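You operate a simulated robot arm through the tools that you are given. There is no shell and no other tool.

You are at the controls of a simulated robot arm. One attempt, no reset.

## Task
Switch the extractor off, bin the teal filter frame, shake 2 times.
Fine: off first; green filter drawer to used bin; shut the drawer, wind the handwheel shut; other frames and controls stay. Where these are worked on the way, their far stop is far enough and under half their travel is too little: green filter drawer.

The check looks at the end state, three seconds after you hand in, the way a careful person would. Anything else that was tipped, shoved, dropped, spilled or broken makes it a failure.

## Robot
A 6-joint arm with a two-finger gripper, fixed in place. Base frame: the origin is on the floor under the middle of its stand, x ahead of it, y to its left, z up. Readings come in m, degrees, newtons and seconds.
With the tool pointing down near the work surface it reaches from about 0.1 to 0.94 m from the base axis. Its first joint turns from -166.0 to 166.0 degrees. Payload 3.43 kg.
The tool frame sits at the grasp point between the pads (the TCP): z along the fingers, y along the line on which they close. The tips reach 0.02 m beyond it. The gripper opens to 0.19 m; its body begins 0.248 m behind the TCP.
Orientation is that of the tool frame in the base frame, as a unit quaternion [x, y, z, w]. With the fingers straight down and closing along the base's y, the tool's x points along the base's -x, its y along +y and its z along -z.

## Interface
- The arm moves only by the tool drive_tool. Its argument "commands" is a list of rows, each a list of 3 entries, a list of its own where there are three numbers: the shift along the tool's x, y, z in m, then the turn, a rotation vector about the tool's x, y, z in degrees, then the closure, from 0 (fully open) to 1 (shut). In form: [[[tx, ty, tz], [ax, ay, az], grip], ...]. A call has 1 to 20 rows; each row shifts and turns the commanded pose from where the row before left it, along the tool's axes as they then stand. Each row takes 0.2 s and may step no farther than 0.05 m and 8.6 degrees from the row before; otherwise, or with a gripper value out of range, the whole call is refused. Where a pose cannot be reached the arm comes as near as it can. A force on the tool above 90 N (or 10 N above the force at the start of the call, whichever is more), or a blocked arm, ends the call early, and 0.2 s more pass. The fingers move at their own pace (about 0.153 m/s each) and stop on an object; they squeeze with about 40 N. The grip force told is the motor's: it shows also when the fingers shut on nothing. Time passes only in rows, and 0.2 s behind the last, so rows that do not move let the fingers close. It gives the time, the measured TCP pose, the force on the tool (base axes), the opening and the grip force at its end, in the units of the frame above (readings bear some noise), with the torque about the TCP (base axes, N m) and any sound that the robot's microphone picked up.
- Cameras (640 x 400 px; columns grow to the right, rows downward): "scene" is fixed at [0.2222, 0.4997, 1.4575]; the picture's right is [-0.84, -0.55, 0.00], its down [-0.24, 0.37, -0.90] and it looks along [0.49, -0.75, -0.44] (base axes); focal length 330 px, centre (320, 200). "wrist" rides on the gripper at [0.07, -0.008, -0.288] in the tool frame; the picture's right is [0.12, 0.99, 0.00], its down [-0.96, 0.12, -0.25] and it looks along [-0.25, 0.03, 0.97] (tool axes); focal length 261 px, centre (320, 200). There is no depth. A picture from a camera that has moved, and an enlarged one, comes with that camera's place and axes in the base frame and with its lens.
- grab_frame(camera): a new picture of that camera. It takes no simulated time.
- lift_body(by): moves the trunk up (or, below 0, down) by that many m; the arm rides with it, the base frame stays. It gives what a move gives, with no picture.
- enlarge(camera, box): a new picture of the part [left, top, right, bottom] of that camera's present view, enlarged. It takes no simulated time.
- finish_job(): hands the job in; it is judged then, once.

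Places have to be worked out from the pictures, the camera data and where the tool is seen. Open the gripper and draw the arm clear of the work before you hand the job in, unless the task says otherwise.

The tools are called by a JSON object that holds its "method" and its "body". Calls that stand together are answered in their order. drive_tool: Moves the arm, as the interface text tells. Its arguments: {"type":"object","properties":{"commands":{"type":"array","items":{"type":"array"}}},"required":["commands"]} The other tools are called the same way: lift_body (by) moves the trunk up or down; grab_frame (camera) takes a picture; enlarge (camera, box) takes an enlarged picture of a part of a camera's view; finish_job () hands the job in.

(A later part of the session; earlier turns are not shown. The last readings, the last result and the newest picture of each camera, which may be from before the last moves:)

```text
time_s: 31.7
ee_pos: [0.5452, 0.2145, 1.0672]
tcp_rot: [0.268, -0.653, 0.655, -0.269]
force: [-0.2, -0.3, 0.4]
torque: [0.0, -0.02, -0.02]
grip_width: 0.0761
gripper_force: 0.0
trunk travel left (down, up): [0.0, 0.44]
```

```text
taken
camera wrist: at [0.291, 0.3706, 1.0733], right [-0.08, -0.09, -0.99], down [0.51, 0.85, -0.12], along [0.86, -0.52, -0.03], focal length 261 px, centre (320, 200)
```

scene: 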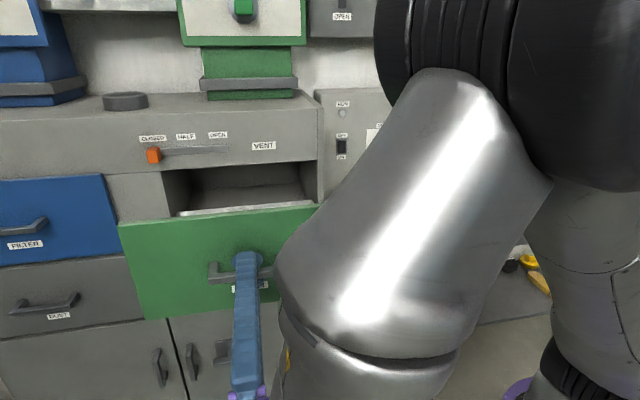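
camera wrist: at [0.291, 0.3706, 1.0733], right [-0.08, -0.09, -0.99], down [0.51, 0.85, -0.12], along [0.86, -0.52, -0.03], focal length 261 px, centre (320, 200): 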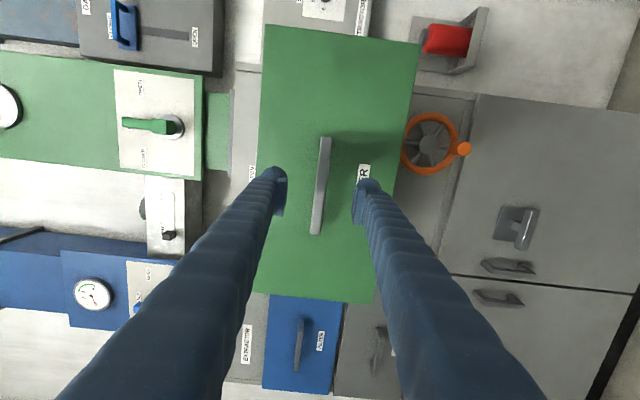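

Clear of the handle. I'll rise well above the drawer's top edge (z≈1.17) and tip the tool down to look inside.

{"method": "drive_tool", "body": {"commands": [[[0, -0.045, 0], [0, 0, 0], 0.6], [[0, -0.045, 0], [0, 0, 0], 0.6], [[0, -0.045, 0], [0, 0, 0], 0.6], [[0, -0.045, 0], [0, 0, 0], 0.6], [[0, -0.045, 0], [0, 0, 0], 0.6], [[0, -0.045, 0], [0, 0, 0], 0.6], [[0, 0, 0], [-8.2, 0, 0], 0.6], [[0, 0, 0], [-8.2, 0, 0], 0.6], [[0, 0, 0], [-8.2, 0, 0], 0.6], [[0, 0, 0], [-8.2, 0, 0], 0.6], [[0, 0, 0], [-8.2, 0, 0], 0.6], [[0, 0, 0], [-8.2, 0, 0], 0.6]]}}

{"method": "grab_frame", "body": {"camera": "wrist"}}

{"method": "grab_frame", "body": {"camera": "scene"}}

```text
time_s: 32.5
ee_pos: [0.5592, 0.2279, 1.1136]
tcp_rot: [0.307, -0.609, 0.699, -0.216]
force: [0.6, 0.3, -0.3]
torque: [0.03, 0.05, 0.01]
grip_width: 0.0762
gripper_force: 0.1
trunk travel left (down, up): [0.0, 0.44]
stopped in row 3: the arm was blocked; the commanded pose is now the measured one
```

```text
taken
camera wrist: at [0.3081, 0.3884, 1.1136], right [-0.16, -0.24, -0.96], down [0.51, 0.81, -0.29], along [0.85, -0.53, 0.0], focal length 261 px, centre (320, 200)
```

wrist: 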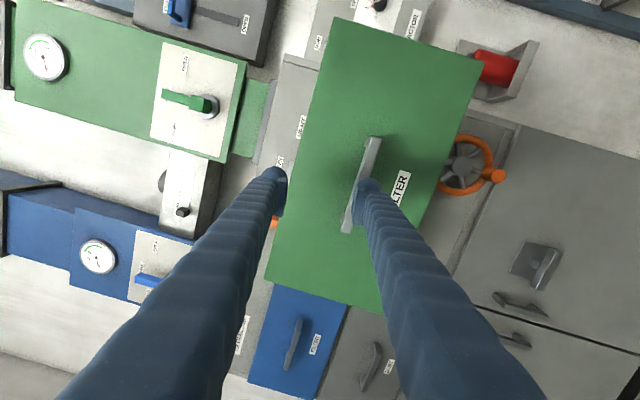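

```text
taken
```

scene: 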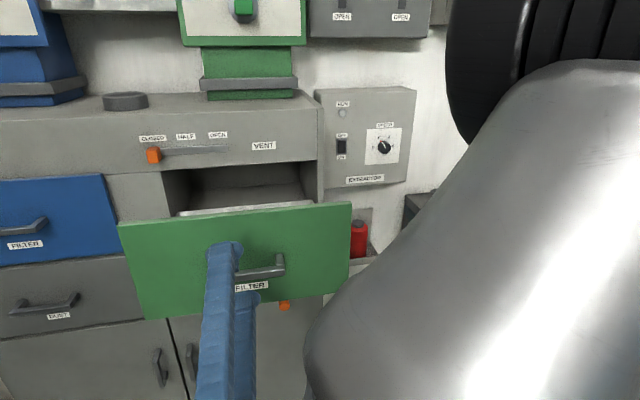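

The arm jammed at a joint limit on the way up (low force, nothing touched, handle clear by about 5 cm). Instead I'll raise the trunk, which lifts the tool without changing the arm's joints.

{"method": "lift_body", "body": {"by": 0.2}}

{"method": "grab_frame", "body": {"camera": "wrist"}}

{"method": "grab_frame", "body": {"camera": "scene"}}

```text
time_s: 34.7
ee_pos: [0.5586, 0.2275, 1.3141]
tcp_rot: [0.306, -0.61, 0.698, -0.217]
force: [0.0, -0.1, 0.2]
torque: [0.01, -0.02, -0.02]
grip_width: 0.076
gripper_force: 0.0
trunk travel left (down, up): [-0.2, 0.24]
```

```text
taken
camera wrist: at [0.3081, 0.3886, 1.3136], right [-0.16, -0.24, -0.96], down [0.51, 0.81, -0.29], along [0.85, -0.53, 0.0], focal length 261 px, centre (320, 200)
```

wrist: 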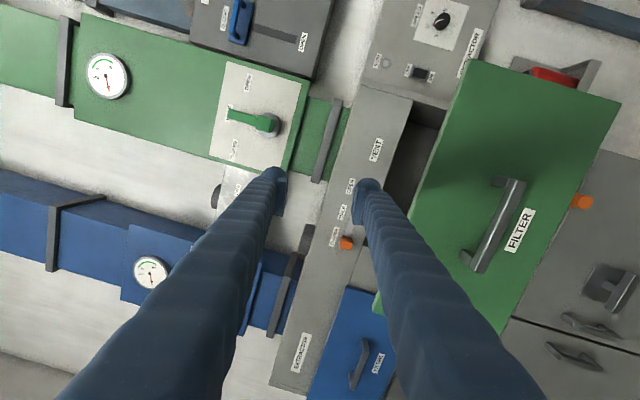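

```text
taken
```

scene: 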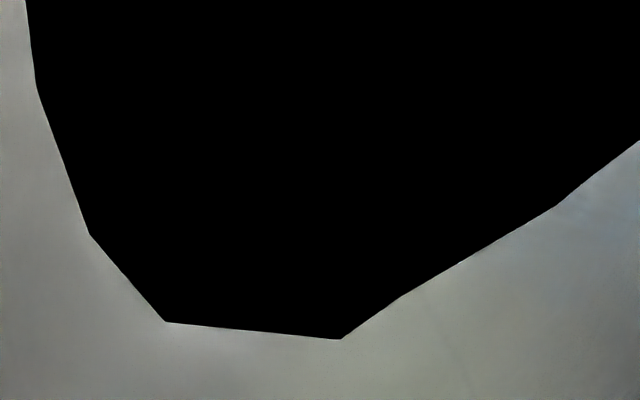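

The scene camera is now inside an arm link's silhouette, so I'll rely on the wrist view. I'll move forward a little over the drawer front, then tip the tool downward to see inside.

{"method": "drive_tool", "body": {"commands": [[[0, 0, 0.04], [0, 0, 0], 0.6], [[0, 0, 0.04], [0, 0, 0], 0.6], [[0, 0, 0.04], [0, 0, 0], 0.6], [[0, 0, 0], [-8.2, 0, 0], 0.6], [[0, 0, 0], [-8.2, 0, 0], 0.6], [[0, 0, 0], [-8.2, 0, 0], 0.6], [[0, 0, 0], [-8.2, 0, 0], 0.6]]}}

{"method": "grab_frame", "body": {"camera": "wrist"}}

{"method": "grab_frame", "body": {"camera": "scene"}}

```text
time_s: 36.5
ee_pos: [0.6518, 0.1321, 1.2626]
tcp_rot: [-0.37, 0.77, -0.516, 0.068]
force: [-0.5, 0.1, 0.2]
torque: [-0.09, -0.01, -0.14]
grip_width: 0.0759
gripper_force: 0.1
trunk travel left (down, up): [-0.2, 0.24]
stopped in row 7: the arm was blocked; the commanded pose is now the measured one
```

```text
taken
camera wrist: at [0.4642, 0.2995, 1.421], right [-0.58, 0.12, -0.81], down [0.51, 0.82, -0.25], along [0.63, -0.56, -0.54], focal length 261 px, centre (320, 200)
```

wrist: 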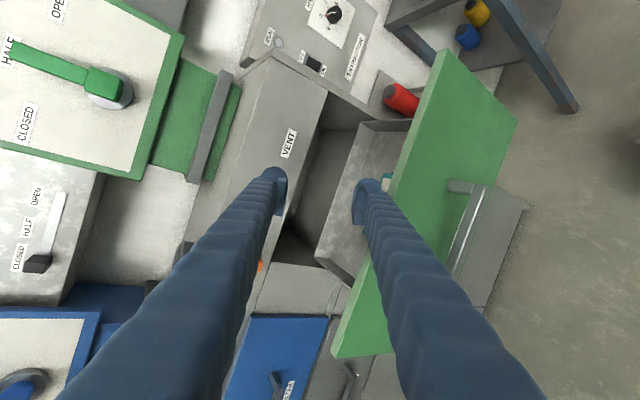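

```text
taken
```

scene: 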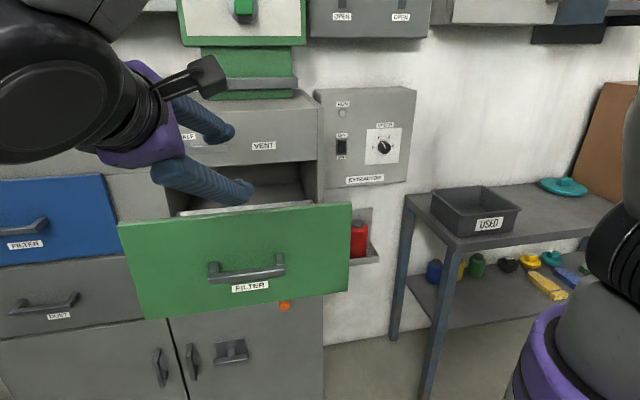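

The stalls come from a wrist singularity when the tool points along the wall normal near the base; forces stayed at zero. I'll tip toward straight-down in gentler 4.8° steps, which moves away from that singularity.

{"method": "drive_tool", "body": {"commands": [[[0, 0, 0], [-4.58, -1.5, 0], 0.6], [[0, 0, 0], [-4.58, -1.5, 0], 0.6], [[0, 0, 0], [-4.58, -1.5, 0], 0.6], [[0, 0, 0], [-4.58, -1.5, 0], 0.6], [[0, 0, 0], [-4.58, -1.5, 0], 0.6], [[0, 0, 0], [-4.58, -1.5, 0], 0.6], [[0, 0, 0], [-4.58, -1.5, 0], 0.6], [[0, 0, 0], [-4.58, -1.5, 0], 0.6], [[0, 0, 0], [-4.58, -1.5, 0], 0.6], [[0, 0, 0], [-4.58, -1.5, 0], 0.6], [[0, 0, 0], [-4.58, -1.5, 0], 0.6], [[0, 0, 0], [-4.58, -1.5, 0], 0.6], [[0, 0, 0], [-4.58, -1.5, 0], 0.6]]}}

{"method": "grab_frame", "body": {"camera": "wrist"}}

{"method": "grab_frame", "body": {"camera": "scene"}}

```text
time_s: 39.3
ee_pos: [0.6514, 0.1328, 1.267]
tcp_rot: [-0.433, 0.901, 0.001, 0.003]
force: [0.0, -0.2, -0.1]
torque: [0.01, 0.02, -0.01]
grip_width: 0.0759
gripper_force: 0.1
trunk travel left (down, up): [-0.2, 0.24]
```

```text
taken
camera wrist: at [0.6103, 0.0706, 1.5536], right [-0.85, 0.53, 0.0], down [0.51, 0.82, 0.26], along [0.14, 0.22, -0.97], focal length 261 px, centre (320, 200)
```

wrist: 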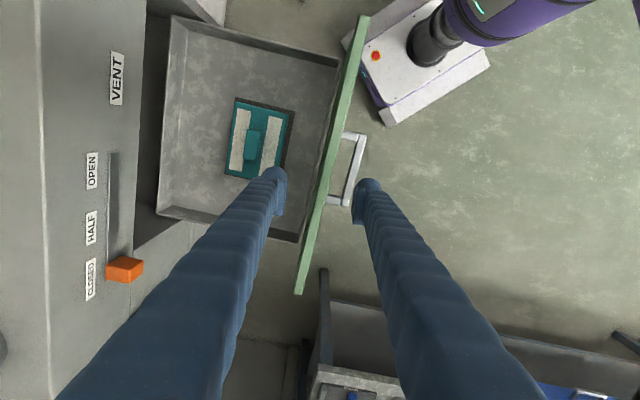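

```text
taken
```

scene: 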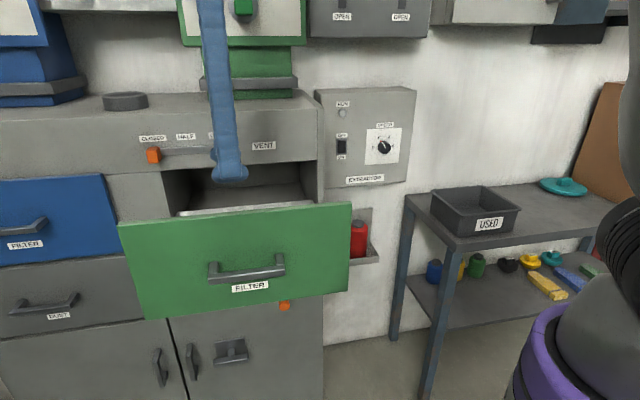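

The tool is now straight down and the teal frame is visible in the drawer, with a raised block in the middle. I'll enlarge it.

{"method": "enlarge", "body": {"camera": "wrist", "box": [150, 10, 370, 240]}}

{"method": "enlarge", "body": {"camera": "scene", "box": [110, 90, 370, 330]}}

```text
1.74 times, centred on (260, 125) of wrist
camera zoom: at [0.6103, 0.0706, 1.5536], right [-0.85, 0.53, 0.0], down [0.51, 0.82, 0.26], along [0.14, 0.22, -0.97], focal length 453 px, centre (424, 330)
```

zoom: 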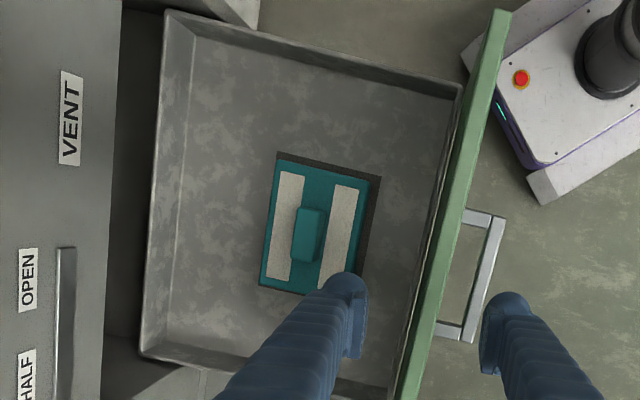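

```text
1.67 times, centred on (240, 210) of scene
camera zoom: at [0.2222, 0.4997, 1.4575], right [-0.84, -0.55, 0.0], down [-0.24, 0.37, -0.9], along [0.49, -0.75, -0.44], focal length 550 px, centre (453, 183)
```

zoom: 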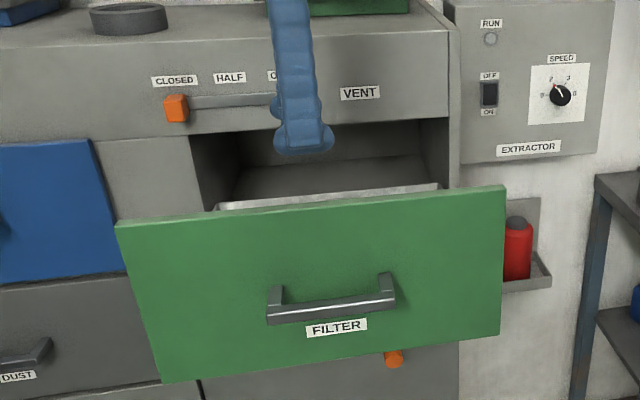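

The block's long side runs along the drawer's width, so closing along d (current y axis) suits it. I'll align the yaw by 6.3° and move above the frame (about a≈0.53, d≈0.505), staying at this height.

{"method": "drive_tool", "body": {"commands": [[[0, 0, 0], [0, 0, 6.3], 0.6], [[0.006, -0.035, 0], [0, 0, 0], 0.6], [[0.006, -0.035, 0], [0, 0, 0], 0.6], [[0.006, -0.035, 0], [0, 0, 0], 0.6], [[0.005, -0.033, 0], [0, 0, 0], 0.6]]}}

{"method": "grab_frame", "body": {"camera": "wrist"}}

{"method": "grab_frame", "body": {"camera": "scene"}}

```text
time_s: 40.5
ee_pos: [0.7344, 0.0177, 1.2682]
tcp_rot: [-0.384, 0.924, 0.001, 0.004]
force: [0.5, 0.0, 0.1]
torque: [0.06, 0.06, -0.01]
grip_width: 0.0759
gripper_force: 0.1
trunk travel left (down, up): [-0.2, 0.24]
```

```text
taken
camera wrist: at [0.688, -0.039, 1.5544], right [-0.79, 0.62, 0.0], down [0.6, 0.76, 0.26], along [0.16, 0.2, -0.97], focal length 261 px, centre (320, 200)
```

wrist: 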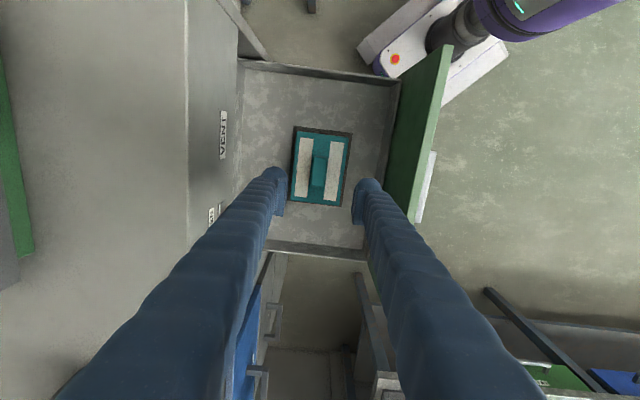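

```text
taken
```

scene: 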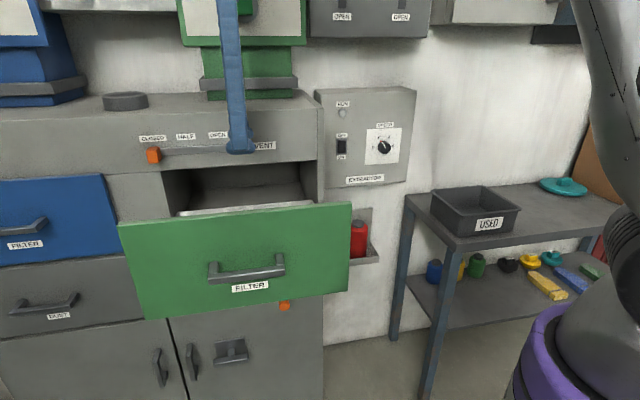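

I'm above the frame now. I'll enlarge to pin down the block's position and height by comparing the two views.

{"method": "enlarge", "body": {"camera": "wrist", "box": [230, 90, 410, 250]}}

```text
2.50 times, centred on (320, 170) of wrist
camera zoom: at [0.688, -0.039, 1.5544], right [-0.79, 0.62, 0.0], down [0.6, 0.76, 0.26], along [0.16, 0.2, -0.97], focal length 652 px, centre (320, 275)
```

zoom: 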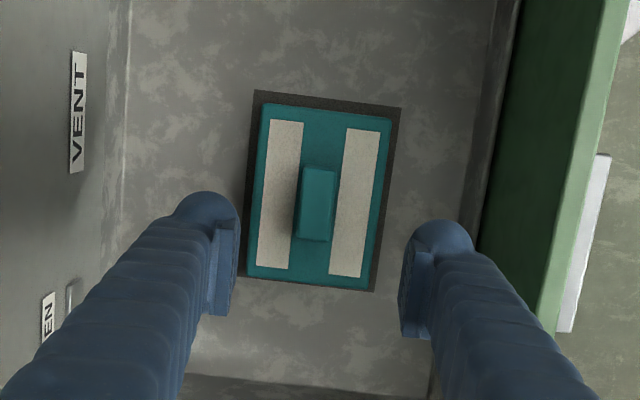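

Triangulating gives the block top at a≈0.539, d≈0.507, z≈1.012 and the frame's top surface at z≈0.989 (frame about 0.152 × 0.11 m). I'll centre on the block and descend to z≈1.05 first.

{"method": "drive_tool", "body": {"commands": [[[-0.008, -0.001, 0.036], [0, 0, 0], 0.6], [[0, 0, 0.036], [0, 0, 0], 0.6], [[0, 0, 0.036], [0, 0, 0], 0.6], [[0, 0, 0.036], [0, 0, 0], 0.6], [[0, 0, 0.036], [0, 0, 0], 0.6], [[0, 0, 0.036], [0, 0, 0], 0.6]]}}

{"method": "enlarge", "body": {"camera": "wrist", "box": [230, 90, 410, 250]}}

{"method": "grab_frame", "body": {"camera": "scene"}}

```text
time_s: 41.9
ee_pos: [0.7391, 0.0235, 1.0514]
tcp_rot: [-0.383, 0.924, 0.001, 0.004]
force: [-0.5, 0.3, 0.4]
torque: [0.0, 0.02, -0.02]
grip_width: 0.0759
gripper_force: 0.0
trunk travel left (down, up): [-0.2, 0.24]
```

```text
2.50 times, centred on (320, 170) of wrist
camera zoom: at [0.6927, -0.0324, 1.3374], right [-0.79, 0.62, 0.0], down [0.6, 0.76, 0.26], along [0.16, 0.2, -0.97], focal length 652 px, centre (320, 275)
```

zoom: 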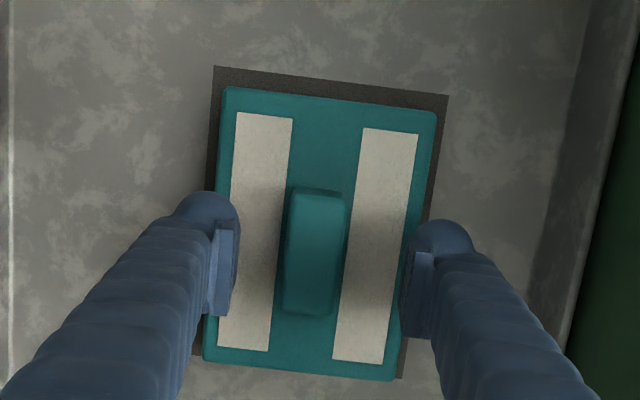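

```text
taken
```

scene: 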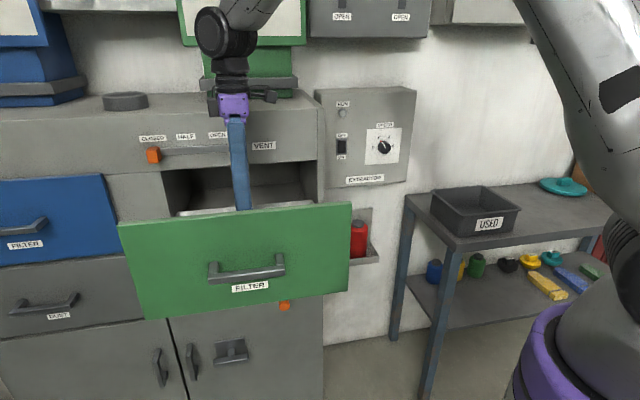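

Block still centred within about 2 mm. I'll descend the remaining 3.8 cm so the pads straddle the block, watching the force.

{"method": "drive_tool", "body": {"commands": [[[0, -0.0015, 0.01], [0, 0, 0], 0.6], [[0, 0, 0.01], [0, 0, 0], 0.6], [[0, 0, 0.01], [0, 0, 0], 0.6], [[0, 0, 0.008], [0, 0, 0], 0.6]]}}

{"method": "enlarge", "body": {"camera": "wrist", "box": [230, 90, 410, 250]}}

```text
time_s: 42.9
ee_pos: [0.7427, 0.023, 1.0189]
tcp_rot: [-0.383, 0.924, -0.001, 0.008]
force: [0.2, -2.1, 45.4]
torque: [1.14, 1.71, 0.18]
grip_width: 0.0763
gripper_force: 0.6
trunk travel left (down, up): [-0.2, 0.24]
```

```text
2.50 times, centred on (320, 170) of wrist
camera zoom: at [0.6922, -0.034, 1.3048], right [-0.79, 0.62, -0.01], down [0.59, 0.76, 0.26], along [0.17, 0.2, -0.97], focal length 652 px, centre (320, 275)
```

zoom: 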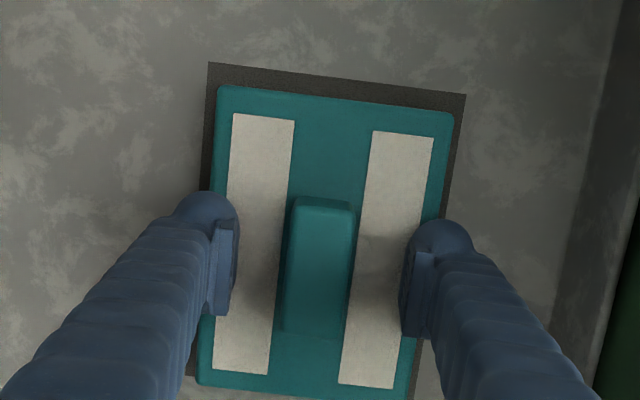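

The tips touched the frame's top at TCP z≈1.019. I'll back off to about 1.023 and then close on the block.

{"method": "drive_tool", "body": {"commands": [[[0, 0, -0.009], [0, 0, 0], 0.6], [[0, 0, 0], [0, 0, 0], 0.6]]}}

{"method": "drive_tool", "body": {"commands": [[[0, 0, 0], [0, 0, 0], 1], [[0, 0, 0], [0, 0, 0], 1], [[0, 0, 0], [0, 0, 0], 1]]}}

{"method": "enlarge", "body": {"camera": "wrist", "box": [230, 90, 410, 250]}}

```text
time_s: 43.5
ee_pos: [0.7409, 0.0226, 1.0216]
tcp_rot: [-0.383, 0.924, 0.002, 0.003]
force: [-0.1, 0.0, 0.4]
torque: [0.0, 0.02, 0.0]
grip_width: 0.0759
gripper_force: 0.0
trunk travel left (down, up): [-0.2, 0.24]
```

```text
time_s: 44.3
ee_pos: [0.7418, 0.0226, 1.0213]
tcp_rot: [-0.383, 0.924, 0.001, 0.004]
force: [0.5, 0.4, -0.4]
torque: [0.0, -0.02, 0.01]
grip_width: 0.0267
gripper_force: 39.7
trunk travel left (down, up): [-0.2, 0.24]
```

```text
2.50 times, centred on (320, 170) of wrist
camera zoom: at [0.6945, -0.0336, 1.3087], right [-0.79, 0.62, 0.0], down [0.6, 0.76, 0.26], along [0.16, 0.2, -0.97], focal length 652 px, centre (320, 275)
```

zoom: 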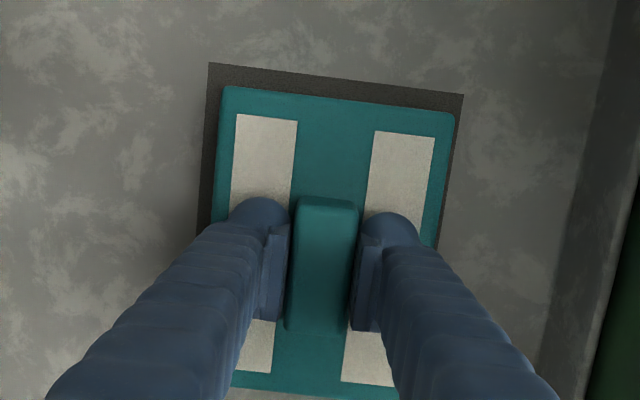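

The block is held (width 0.0267 m). I'll lift slowly by 5 cm and check the hold.

{"method": "drive_tool", "body": {"commands": [[[0, 0, -0.01], [0, 0, 0], 1], [[0, 0, -0.02], [0, 0, 0], 1], [[0, 0, -0.02], [0, 0, 0], 1], [[0, 0, -0.02], [0, 0, 0], 1]]}}

{"method": "grab_frame", "body": {"camera": "wrist"}}

{"method": "grab_frame", "body": {"camera": "scene"}}

```text
time_s: 45.3
ee_pos: [0.7394, 0.0236, 1.0931]
tcp_rot: [-0.384, 0.923, 0.0, 0.005]
force: [-0.5, -0.5, -0.1]
torque: [0.0, -0.05, 0.01]
grip_width: 0.0002
gripper_force: 34.4
trunk travel left (down, up): [-0.2, 0.24]
```

```text
taken
camera wrist: at [0.6932, -0.0333, 1.3798], right [-0.79, 0.62, 0.0], down [0.59, 0.76, 0.26], along [0.16, 0.2, -0.97], focal length 261 px, centre (320, 200)
```

wrist: 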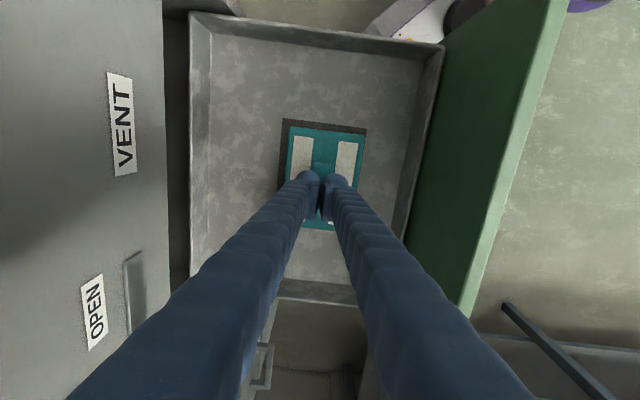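

```text
taken
```

scene: 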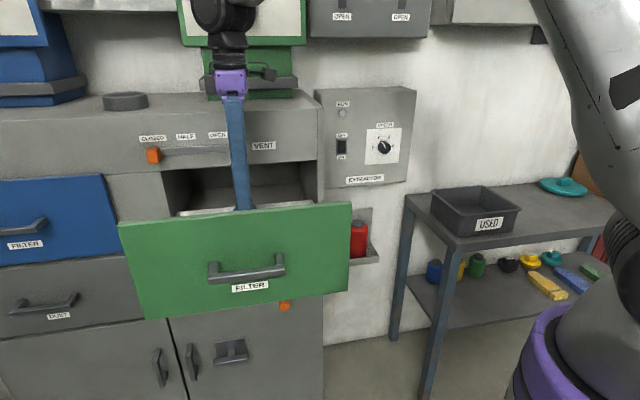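

The frame slipped out. I'll check whether it shifted, then regrip and read the pull force in small steps to learn if something holds it down.

{"method": "enlarge", "body": {"camera": "wrist", "box": [230, 90, 410, 250]}}

{"method": "drive_tool", "body": {"commands": [[[0, 0, 0], [0, 0, 0], 0.6], [[0, 0, 0], [0, 0, 0], 0.6]]}}

{"method": "enlarge", "body": {"camera": "wrist", "box": [230, 90, 410, 250]}}

```text
2.50 times, centred on (320, 170) of wrist
camera zoom: at [0.6932, -0.0333, 1.3798], right [-0.79, 0.62, 0.0], down [0.59, 0.76, 0.26], along [0.16, 0.2, -0.97], focal length 652 px, centre (320, 275)
```

zoom: 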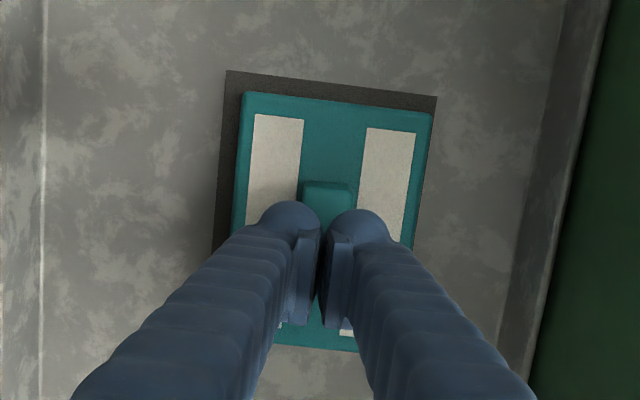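

```text
time_s: 45.9
ee_pos: [0.7407, 0.0228, 1.0932]
tcp_rot: [-0.383, 0.924, 0.001, 0.004]
force: [-0.2, 0.1, 0.4]
torque: [0.02, 0.0, 0.0]
grip_width: 0.0758
gripper_force: 0.2
trunk travel left (down, up): [-0.2, 0.24]
```

```text
2.50 times, centred on (320, 170) of wrist
camera zoom: at [0.6934, -0.0334, 1.3794], right [-0.79, 0.62, 0.0], down [0.59, 0.76, 0.26], along [0.16, 0.2, -0.97], focal length 652 px, centre (320, 275)
```

zoom: 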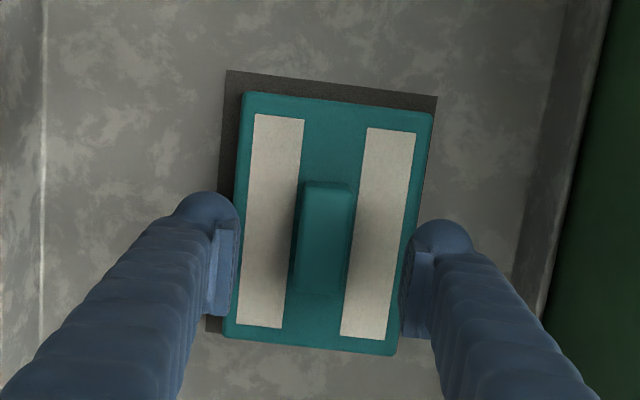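

The frame shifted sideways a couple of mm, so it isn't rigidly clamped. I'll re-centre, go down again until the tips lightly touch its top, close, and then pull up in tiny steps reading the force.

{"method": "drive_tool", "body": {"commands": [[[0, 0.0025, 0.025], [0, 0, 0], 0.6], [[0, 0, 0.025], [0, 0, 0], 0.6], [[0, 0, 0.015], [0, 0, 0], 0.6], [[0, 0, 0.009], [0, 0, 0], 0.6]]}}

{"method": "drive_tool", "body": {"commands": [[[0, 0, 0], [0, 0, 0], 1], [[0, 0, 0], [0, 0, 0], 1], [[0, 0, 0], [0, 0, 0], 1]]}}

{"method": "drive_tool", "body": {"commands": [[[0, 0, -0.003], [0, 0, 0], 1]]}}

{"method": "drive_tool", "body": {"commands": [[[0, 0, -0.003], [0, 0, 0], 1]]}}

```text
time_s: 46.9
ee_pos: [0.7412, 0.0254, 1.0188]
tcp_rot: [-0.384, 0.924, 0.001, 0.003]
force: [0.6, -0.4, 3.4]
torque: [0.07, 0.15, 0.02]
grip_width: 0.076
gripper_force: 0.0
trunk travel left (down, up): [-0.2, 0.24]
```

```text
time_s: 47.7
ee_pos: [0.7399, 0.0256, 1.0198]
tcp_rot: [-0.383, 0.924, 0.0, 0.005]
force: [3.6, -0.5, 20.7]
torque: [-0.04, 0.02, 0.13]
grip_width: 0.027
gripper_force: 40.0
trunk travel left (down, up): [-0.2, 0.24]
```

```text
time_s: 48.1
ee_pos: [0.7391, 0.0262, 1.0204]
tcp_rot: [-0.383, 0.924, 0.002, 0.004]
force: [0.8, 0.5, 1.0]
torque: [0.2, -0.42, -0.04]
grip_width: 0.0267
gripper_force: 39.6
trunk travel left (down, up): [-0.2, 0.24]
```

```text
time_s: 48.5
ee_pos: [0.739, 0.0256, 1.024]
tcp_rot: [-0.383, 0.924, 0.001, 0.004]
force: [-1.0, -0.2, -3.5]
torque: [0.02, -0.05, -0.02]
grip_width: 0.0269
gripper_force: 40.4
trunk travel left (down, up): [-0.2, 0.24]
```

Gripped deeper, and the pull reads only about 3.5 N, roughly the frame's own weight. I'll continue lifting gently.

{"method": "drive_tool", "body": {"commands": [[[0, 0, -0.003], [0, 0, 0], 1], [[0, 0, -0.003], [0, 0, 0], 1]]}}

{"method": "enlarge", "body": {"camera": "wrist", "box": [230, 90, 410, 250]}}

```text
time_s: 49.1
ee_pos: [0.7403, 0.0247, 1.0292]
tcp_rot: [-0.384, 0.924, 0.001, 0.005]
force: [0.8, -0.9, -1.7]
torque: [0.0, -0.03, 0.04]
grip_width: 0.0271
gripper_force: 40.2
trunk travel left (down, up): [-0.2, 0.24]
```

```text
2.50 times, centred on (320, 170) of wrist
camera zoom: at [0.6926, -0.0319, 1.3171], right [-0.79, 0.62, 0.0], down [0.6, 0.76, 0.26], along [0.16, 0.2, -0.97], focal length 652 px, centre (320, 275)
```

zoom: 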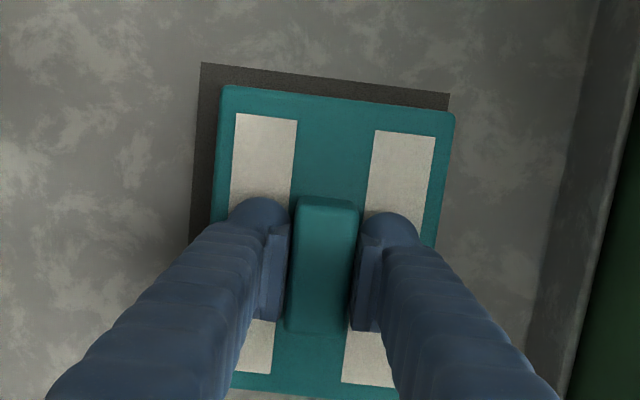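

The frame keeps its size in view while the seat shrinks, so it is rising with the gripper. I'll continue slowly.

{"method": "drive_tool", "body": {"commands": [[[0, 0, -0.004], [0, 0, 0], 1], [[0, 0, -0.004], [0, 0, 0], 1], [[0, 0, -0.004], [0, 0, 0], 1], [[0, 0, -0.004], [0, 0, 0], 1], [[0, 0, -0.004], [0, 0, 0], 1]]}}

{"method": "enlarge", "body": {"camera": "wrist", "box": [230, 90, 410, 250]}}

```text
time_s: 50.3
ee_pos: [0.7409, 0.0254, 1.0506]
tcp_rot: [-0.383, 0.924, 0.001, 0.004]
force: [-1.6, -0.3, -3.2]
torque: [-0.01, -0.04, 0.03]
grip_width: 0.0267
gripper_force: 40.5
trunk travel left (down, up): [-0.2, 0.24]
```

```text
2.50 times, centred on (320, 170) of wrist
camera zoom: at [0.6925, -0.0316, 1.3374], right [-0.79, 0.62, 0.0], down [0.6, 0.76, 0.26], along [0.16, 0.2, -0.97], focal length 652 px, centre (320, 275)
```

zoom: 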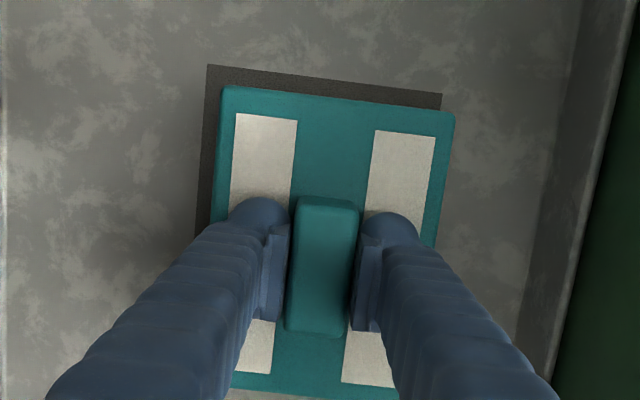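

Held firmly with about 3 N of weight. I'll lift it clear above the drawer front (TCP to z≈1.30).

{"method": "drive_tool", "body": {"commands": [[[0, 0, -0.006], [0, 0, 0], 1], [[0, 0, -0.01], [0, 0, 0], 1], [[0, 0, -0.015], [0, 0, 0], 1], [[0, 0, -0.02], [0, 0, 0], 1], [[0, 0, -0.02], [0, 0, 0], 1], [[0, 0, -0.02], [0, 0, 0], 1], [[0, 0, -0.02], [0, 0, 0], 1], [[0, 0, -0.02], [0, 0, 0], 1], [[0, 0, -0.02], [0, 0, 0], 1], [[0, 0, -0.02], [0, 0, 0], 1], [[0, 0, -0.02], [0, 0, 0], 1], [[0, 0, -0.02], [0, 0, 0], 1], [[0, 0, -0.02], [0, 0, 0], 1], [[0, 0, -0.015], [0, 0, 0], 1], [[0, 0, -0.01], [0, 0, 0], 1]]}}

{"method": "grab_frame", "body": {"camera": "wrist"}}

{"method": "grab_frame", "body": {"camera": "scene"}}

```text
time_s: 53.5
ee_pos: [0.7392, 0.0238, 1.3073]
tcp_rot: [-0.384, 0.923, 0.001, 0.005]
force: [-1.1, 0.0, -3.4]
torque: [-0.02, 0.0, 0.0]
grip_width: 0.0268
gripper_force: 40.5
trunk travel left (down, up): [-0.2, 0.24]
```

```text
taken
camera wrist: at [0.6918, -0.0328, 1.5934], right [-0.79, 0.62, 0.0], down [0.6, 0.76, 0.26], along [0.16, 0.2, -0.97], focal length 261 px, centre (320, 200)
```

wrist: 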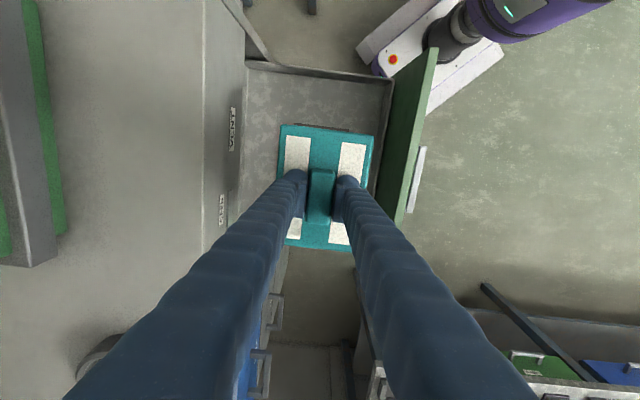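

```text
taken
```

scene: 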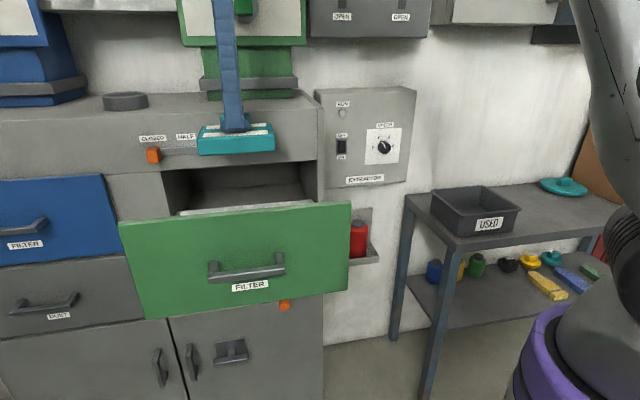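

Frame is in the gripper, clear of everything. I'll carry it along −a (to the right) toward the bin at a moderate speed.

{"method": "drive_tool", "body": {"commands": [[[0.01, 0, 0], [0, 0, 0], 1], [[0.02, 0, 0], [0, 0, 0], 1], [[0.03, 0, 0], [0, 0, 0], 1], [[0.03, 0, 0], [0, 0, 0], 1], [[0.03, 0, 0], [0, 0, 0], 1], [[0.03, 0, 0], [0, 0, 0], 1], [[0.03, 0, 0], [0, 0, 0], 1], [[0.03, 0, 0], [0, 0, 0], 1], [[0.03, 0, 0], [0, 0, 0], 1], [[0.03, 0, 0], [0, 0, 0], 1], [[0.03, 0, 0], [0, 0, 0], 1], [[0.03, 0, 0], [0, 0, 0], 1], [[0.03, 0, 0], [0, 0, 0], 1], [[0.02, 0, 0], [0, 0, 0], 1], [[0.01, 0, 0], [0, 0, 0], 1]]}}

{"method": "grab_frame", "body": {"camera": "wrist"}}

{"method": "grab_frame", "body": {"camera": "scene"}}

```text
time_s: 56.7
ee_pos: [0.4622, -0.253, 1.3035]
tcp_rot: [-0.384, 0.923, 0.001, 0.004]
force: [0.0, 0.7, -2.7]
torque: [0.02, -0.02, 0.02]
grip_width: 0.027
gripper_force: 40.2
trunk travel left (down, up): [-0.2, 0.24]
```

```text
taken
camera wrist: at [0.415, -0.3096, 1.5899], right [-0.79, 0.62, 0.0], down [0.59, 0.76, 0.26], along [0.16, 0.2, -0.97], focal length 261 px, centre (320, 200)
```

wrist: 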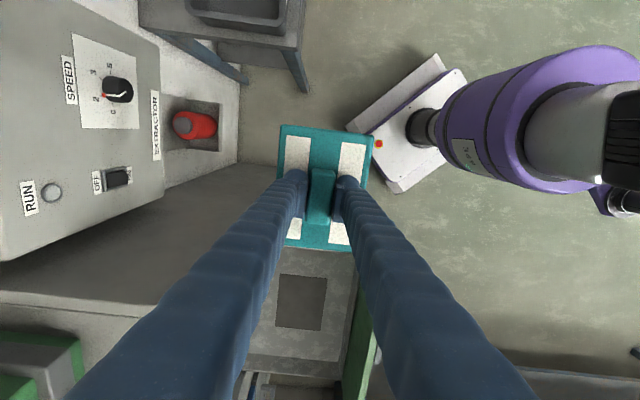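

```text
taken
```

scene: 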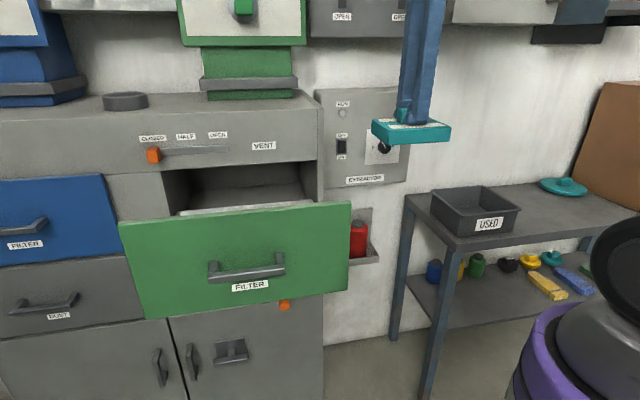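

Still held well. I'll continue right until the bin comes fully into the wrist view.

{"method": "drive_tool", "body": {"commands": [[[0.01, 0, 0], [0, 0, 0], 1], [[0.02, 0, 0], [0, 0, 0], 1], [[0.03, -0.005, 0], [0, 0, 0], 1], [[0.03, -0.01, 0], [0, 0, 0], 1], [[0.03, -0.01, 0], [0, 0, 0], 1], [[0.03, -0.015, 0], [0, 0, 0], 1], [[0.03, -0.02, 0], [0, 0, 0], 1], [[0.03, -0.02, 0], [0, 0, 0], 1], [[0.03, -0.02, 0], [0, 0, 0], 1], [[0.03, -0.02, 0], [0, 0, 0], 1], [[0.02, -0.02, 0], [0, 0, 0], 1], [[0.01, -0.01, 0], [0, 0, 0], 1]]}}

{"method": "grab_frame", "body": {"camera": "wrist"}}

{"method": "grab_frame", "body": {"camera": "scene"}}

```text
time_s: 59.3
ee_pos: [0.3564, -0.5714, 1.3002]
tcp_rot: [-0.383, 0.924, 0.0, 0.005]
force: [-0.1, 1.2, -2.5]
torque: [0.01, 0.0, -0.01]
grip_width: 0.0268
gripper_force: 40.3
trunk travel left (down, up): [-0.2, 0.24]
```

```text
taken
camera wrist: at [0.309, -0.6286, 1.5875], right [-0.79, 0.62, 0.0], down [0.59, 0.76, 0.26], along [0.16, 0.2, -0.97], focal length 261 px, centre (320, 200)
```

wrist: 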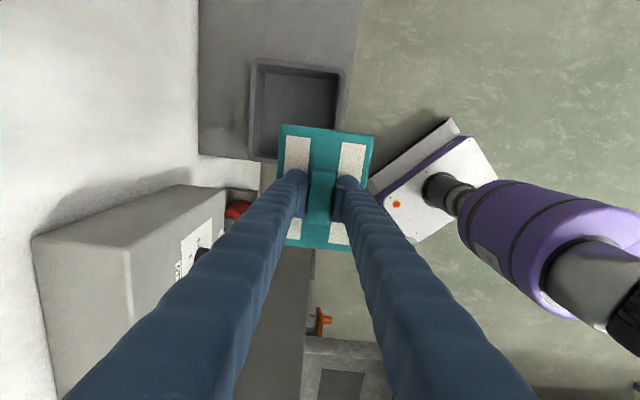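

```text
taken
```

scene: 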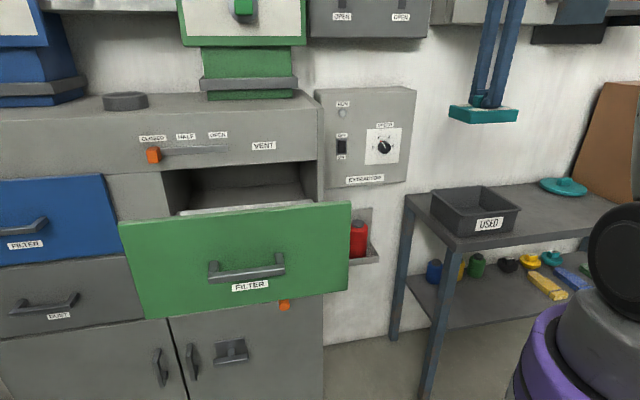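

The bin centre works out at about a≈−0.25, d≈0.724 with its rim near z≈0.945. I'll move the frame right over it.

{"method": "drive_tool", "body": {"commands": [[[0.01, -0.007, 0], [0, 0, 0], 1], [[0.02, -0.014, 0], [0, 0, 0], 1], [[0.02, -0.014, 0], [0, 0, 0], 1], [[0.02, -0.014, 0], [0, 0, 0], 1], [[0.016, -0.012, 0], [0, 0, 0], 1], [[0.01, -0.006, 0], [0, 0, 0], 1]]}}

{"method": "grab_frame", "body": {"camera": "wrist"}}

{"method": "enlarge", "body": {"camera": "scene", "box": [380, 50, 600, 260]}}

```text
time_s: 60.7
ee_pos: [0.3372, -0.6874, 1.3005]
tcp_rot: [-0.383, 0.924, 0.0, 0.005]
force: [0.0, -0.1, -2.4]
torque: [0.0, 0.01, 0.04]
grip_width: 0.0268
gripper_force: 39.9
trunk travel left (down, up): [-0.2, 0.24]
```

```text
taken
camera wrist: at [0.2894, -0.7433, 1.5872], right [-0.79, 0.62, 0.0], down [0.6, 0.76, 0.26], along [0.16, 0.2, -0.97], focal length 261 px, centre (320, 200)
```

wrist: 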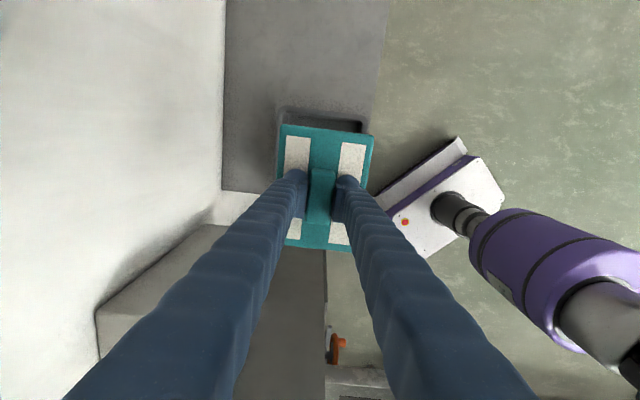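

```text
1.90 times, centred on (490, 155) of scene
camera zoom: at [0.2222, 0.4997, 1.4575], right [-0.84, -0.55, 0.0], down [-0.24, 0.37, -0.9], along [0.49, -0.75, -0.44], focal length 628 px, centre (-4, 286)
```

zoom: 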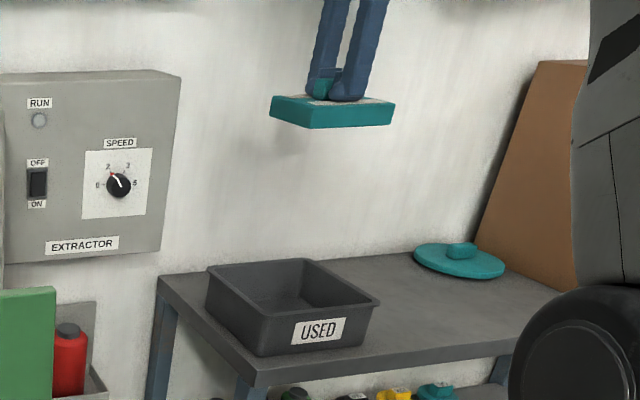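

The frame is centred over the bin within a few mm. I'll lower it to just above the rim level and into the bin, slowing at the end.

{"method": "drive_tool", "body": {"commands": [[[0, -0.003, 0.015], [0, 0, 0], 1], [[0, 0, 0.03], [0, 0, 0], 1], [[0, 0, 0.03], [0, 0, 0], 1], [[0, 0, 0.03], [0, 0, 0], 1], [[0, 0, 0.03], [0, 0, 0], 1], [[0, 0, 0.03], [0, 0, 0], 1], [[0, 0, 0.03], [0, 0, 0], 1], [[0, 0, 0.03], [0, 0, 0], 1], [[0, 0, 0.03], [0, 0, 0], 1], [[0, 0, 0.02], [0, 0, 0], 1], [[0, 0, 0.01], [0, 0, 0], 1]]}}

{"method": "grab_frame", "body": {"camera": "wrist"}}

{"method": "enlarge", "body": {"camera": "scene", "box": [380, 50, 600, 260]}}

```text
time_s: 63.1
ee_pos: [0.3413, -0.6881, 1.0149]
tcp_rot: [-0.384, 0.923, 0.002, 0.004]
force: [-0.6, 0.3, -2.9]
torque: [0.02, 0.03, 0.0]
grip_width: 0.0267
gripper_force: 40.2
trunk travel left (down, up): [-0.2, 0.24]
```

```text
taken
camera wrist: at [0.2941, -0.7445, 1.3017], right [-0.79, 0.62, 0.0], down [0.59, 0.76, 0.26], along [0.16, 0.2, -0.97], focal length 261 px, centre (320, 200)
```

wrist: 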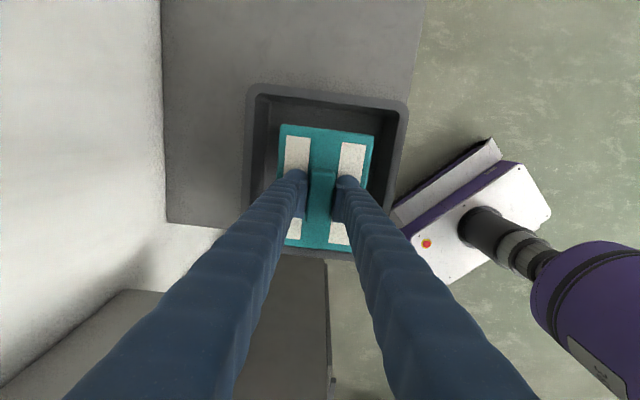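

```text
1.90 times, centred on (490, 155) of scene
camera zoom: at [0.2222, 0.4997, 1.4575], right [-0.84, -0.55, 0.0], down [-0.24, 0.37, -0.9], along [0.49, -0.75, -0.44], focal length 628 px, centre (-4, 286)
```

zoom: 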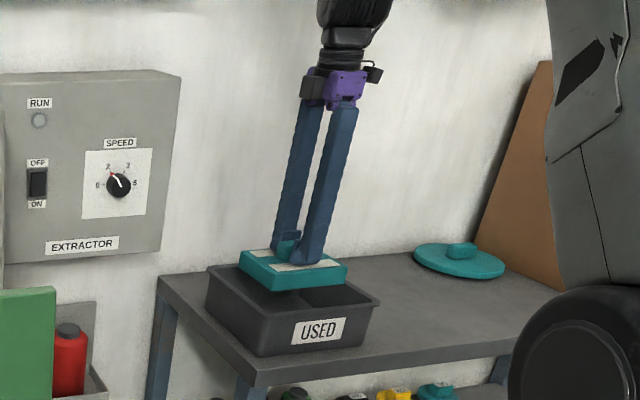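

The frame is centred in the bin opening (clearances of at least 3 cm each side). I'll lower it further in gentle steps until it nearly rests on the floor of the bin.

{"method": "drive_tool", "body": {"commands": [[[0, 0, 0.012], [0, 0, 0], 1], [[0, 0, 0.012], [0, 0, 0], 1], [[0, 0, 0.012], [0, 0, 0], 1], [[0, 0, 0.01], [0, 0, 0], 1], [[0, 0, 0.008], [0, 0, 0], 1]]}}

{"method": "drive_tool", "body": {"commands": [[[0, 0, 0.004], [0, 0, 0], 1], [[0, 0, 0.004], [0, 0, 0], 1]]}}

{"method": "enlarge", "body": {"camera": "scene", "box": [400, 130, 560, 260]}}

```text
time_s: 64.3
ee_pos: [0.3407, -0.688, 0.9616]
tcp_rot: [-0.383, 0.924, 0.001, 0.004]
force: [0.6, -0.4, -2.7]
torque: [0.01, 0.01, -0.02]
grip_width: 0.0271
gripper_force: 39.9
trunk travel left (down, up): [-0.2, 0.24]
```

```text
time_s: 64.9
ee_pos: [0.3401, -0.6875, 0.9525]
tcp_rot: [-0.383, 0.924, 0.001, 0.004]
force: [-0.5, 0.1, -2.9]
torque: [0.02, -0.03, 0.0]
grip_width: 0.0267
gripper_force: 39.9
trunk travel left (down, up): [-0.2, 0.24]
```

```text
3.08 times, centred on (480, 195) of scene
camera zoom: at [0.2222, 0.4997, 1.4575], right [-0.84, -0.55, 0.0], down [-0.24, 0.37, -0.9], along [0.49, -0.75, -0.44], focal length 1015 px, centre (-172, 215)
```

zoom: 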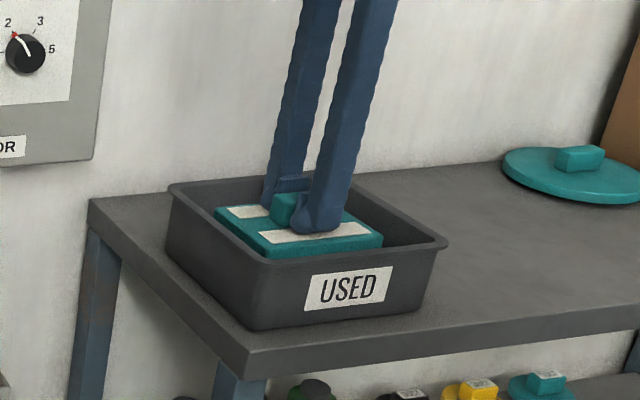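

It's inside the bin and not touching bottom yet. I'll lower in 4 mm steps, stopping on contact.

{"method": "drive_tool", "body": {"commands": [[[0, 0, 0.004], [0, 0, 0], 1], [[0, 0, 0.004], [0, 0, 0], 1]]}}

{"method": "drive_tool", "body": {"commands": [[[0, 0, 0.004], [0, 0, 0], 1], [[0, 0, 0.003], [0, 0, 0], 1]]}}

```text
time_s: 65.5
ee_pos: [0.3413, -0.6874, 0.9456]
tcp_rot: [-0.383, 0.924, 0.001, 0.004]
force: [0.0, 0.3, -3.5]
torque: [-0.02, 0.0, 0.01]
grip_width: 0.0268
gripper_force: 39.8
trunk travel left (down, up): [-0.2, 0.24]
```

```text
time_s: 66.1
ee_pos: [0.341, -0.6875, 0.9376]
tcp_rot: [-0.383, 0.924, 0.001, 0.005]
force: [0.8, 0.9, -3.7]
torque: [0.05, 0.0, -0.02]
grip_width: 0.0271
gripper_force: 40.5
trunk travel left (down, up): [-0.2, 0.24]
```

{"method": "enlarge", "body": {"camera": "scene", "box": [400, 130, 560, 260]}}

{"method": "drive_tool", "body": {"commands": [[[0, 0, 0.004], [0, 0, 0], 1], [[0, 0, 0.003], [0, 0, 0], 1]]}}

```text
3.08 times, centred on (480, 195) of scene
camera zoom: at [0.2222, 0.4997, 1.4575], right [-0.84, -0.55, 0.0], down [-0.24, 0.37, -0.9], along [0.49, -0.75, -0.44], focal length 1015 px, centre (-172, 215)
```

zoom: 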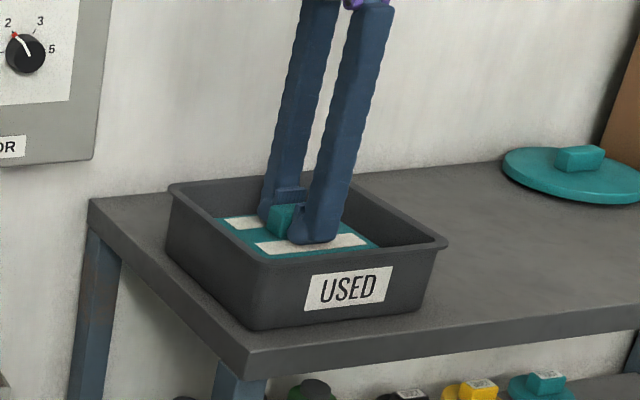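

```text
time_s: 66.7
ee_pos: [0.3409, -0.6868, 0.9304]
tcp_rot: [-0.383, 0.924, 0.001, 0.004]
force: [0.3, 0.2, -2.8]
torque: [0.01, -0.01, 0.01]
grip_width: 0.0268
gripper_force: 40.1
trunk travel left (down, up): [-0.2, 0.24]
```

No floor contact yet at z≈0.930. I'll continue down in small steps.

{"method": "drive_tool", "body": {"commands": [[[0, 0, 0.003], [0, 0, 0], 1], [[0, 0, 0.003], [0, 0, 0], 1]]}}

{"method": "drive_tool", "body": {"commands": [[[0, 0, 0.003], [0, 0, 0], 1], [[0, 0, 0.003], [0, 0, 0], 1]]}}

{"method": "drive_tool", "body": {"commands": [[[0, 0, 0.003], [0, 0, 0], 1], [[0, 0, 0.003], [0, 0, 0], 1]]}}

```text
time_s: 67.3
ee_pos: [0.3415, -0.687, 0.9251]
tcp_rot: [-0.384, 0.923, 0.001, 0.004]
force: [-1.5, -0.2, -2.5]
torque: [0.01, -0.03, -0.01]
grip_width: 0.027
gripper_force: 40.1
trunk travel left (down, up): [-0.2, 0.24]
```

```text
time_s: 67.9
ee_pos: [0.3422, -0.6868, 0.9191]
tcp_rot: [-0.384, 0.923, 0.001, 0.005]
force: [0.1, 0.0, -2.8]
torque: [0.0, 0.0, -0.01]
grip_width: 0.027
gripper_force: 39.4
trunk travel left (down, up): [-0.2, 0.24]
```

```text
time_s: 68.5
ee_pos: [0.3427, -0.6865, 0.9121]
tcp_rot: [-0.384, 0.924, 0.001, 0.005]
force: [0.4, 0.2, -2.2]
torque: [0.02, 0.04, -0.01]
grip_width: 0.0269
gripper_force: 39.7
trunk travel left (down, up): [-0.2, 0.24]
```

{"method": "enlarge", "body": {"camera": "scene", "box": [400, 130, 560, 260]}}

{"method": "drive_tool", "body": {"commands": [[[0, 0, 0.003], [0, 0, 0], 1], [[0, 0, 0.003], [0, 0, 0], 1]]}}

{"method": "drive_tool", "body": {"commands": [[[0, 0, 0.003], [0, 0, 0], 1], [[0, 0, 0.003], [0, 0, 0], 1]]}}

```text
3.08 times, centred on (480, 195) of scene
camera zoom: at [0.2222, 0.4997, 1.4575], right [-0.84, -0.55, 0.0], down [-0.24, 0.37, -0.9], along [0.49, -0.75, -0.44], focal length 1015 px, centre (-172, 215)
```

zoom: 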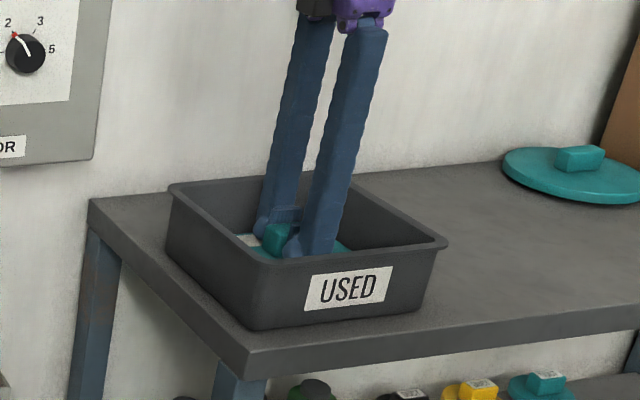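

```text
time_s: 69.1
ee_pos: [0.3422, -0.6865, 0.9106]
tcp_rot: [-0.384, 0.923, -0.002, 0.004]
force: [-3.3, 6.3, 44.3]
torque: [0.42, 0.34, -0.1]
grip_width: 0.0269
gripper_force: 39.5
trunk travel left (down, up): [-0.2, 0.24]
```

```text
time_s: 69.7
ee_pos: [0.3426, -0.6897, 0.9121]
tcp_rot: [-0.384, 0.923, -0.006, 0.005]
force: [-3.4, 1.4, 34.0]
torque: [1.4, 0.66, -0.08]
grip_width: 0.0271
gripper_force: 40.3
trunk travel left (down, up): [-0.2, 0.24]
stopped in row 2: the force on the tool passed its limit at 95 N (the readings are from after the stop); the commanded pose is now the measured one
```

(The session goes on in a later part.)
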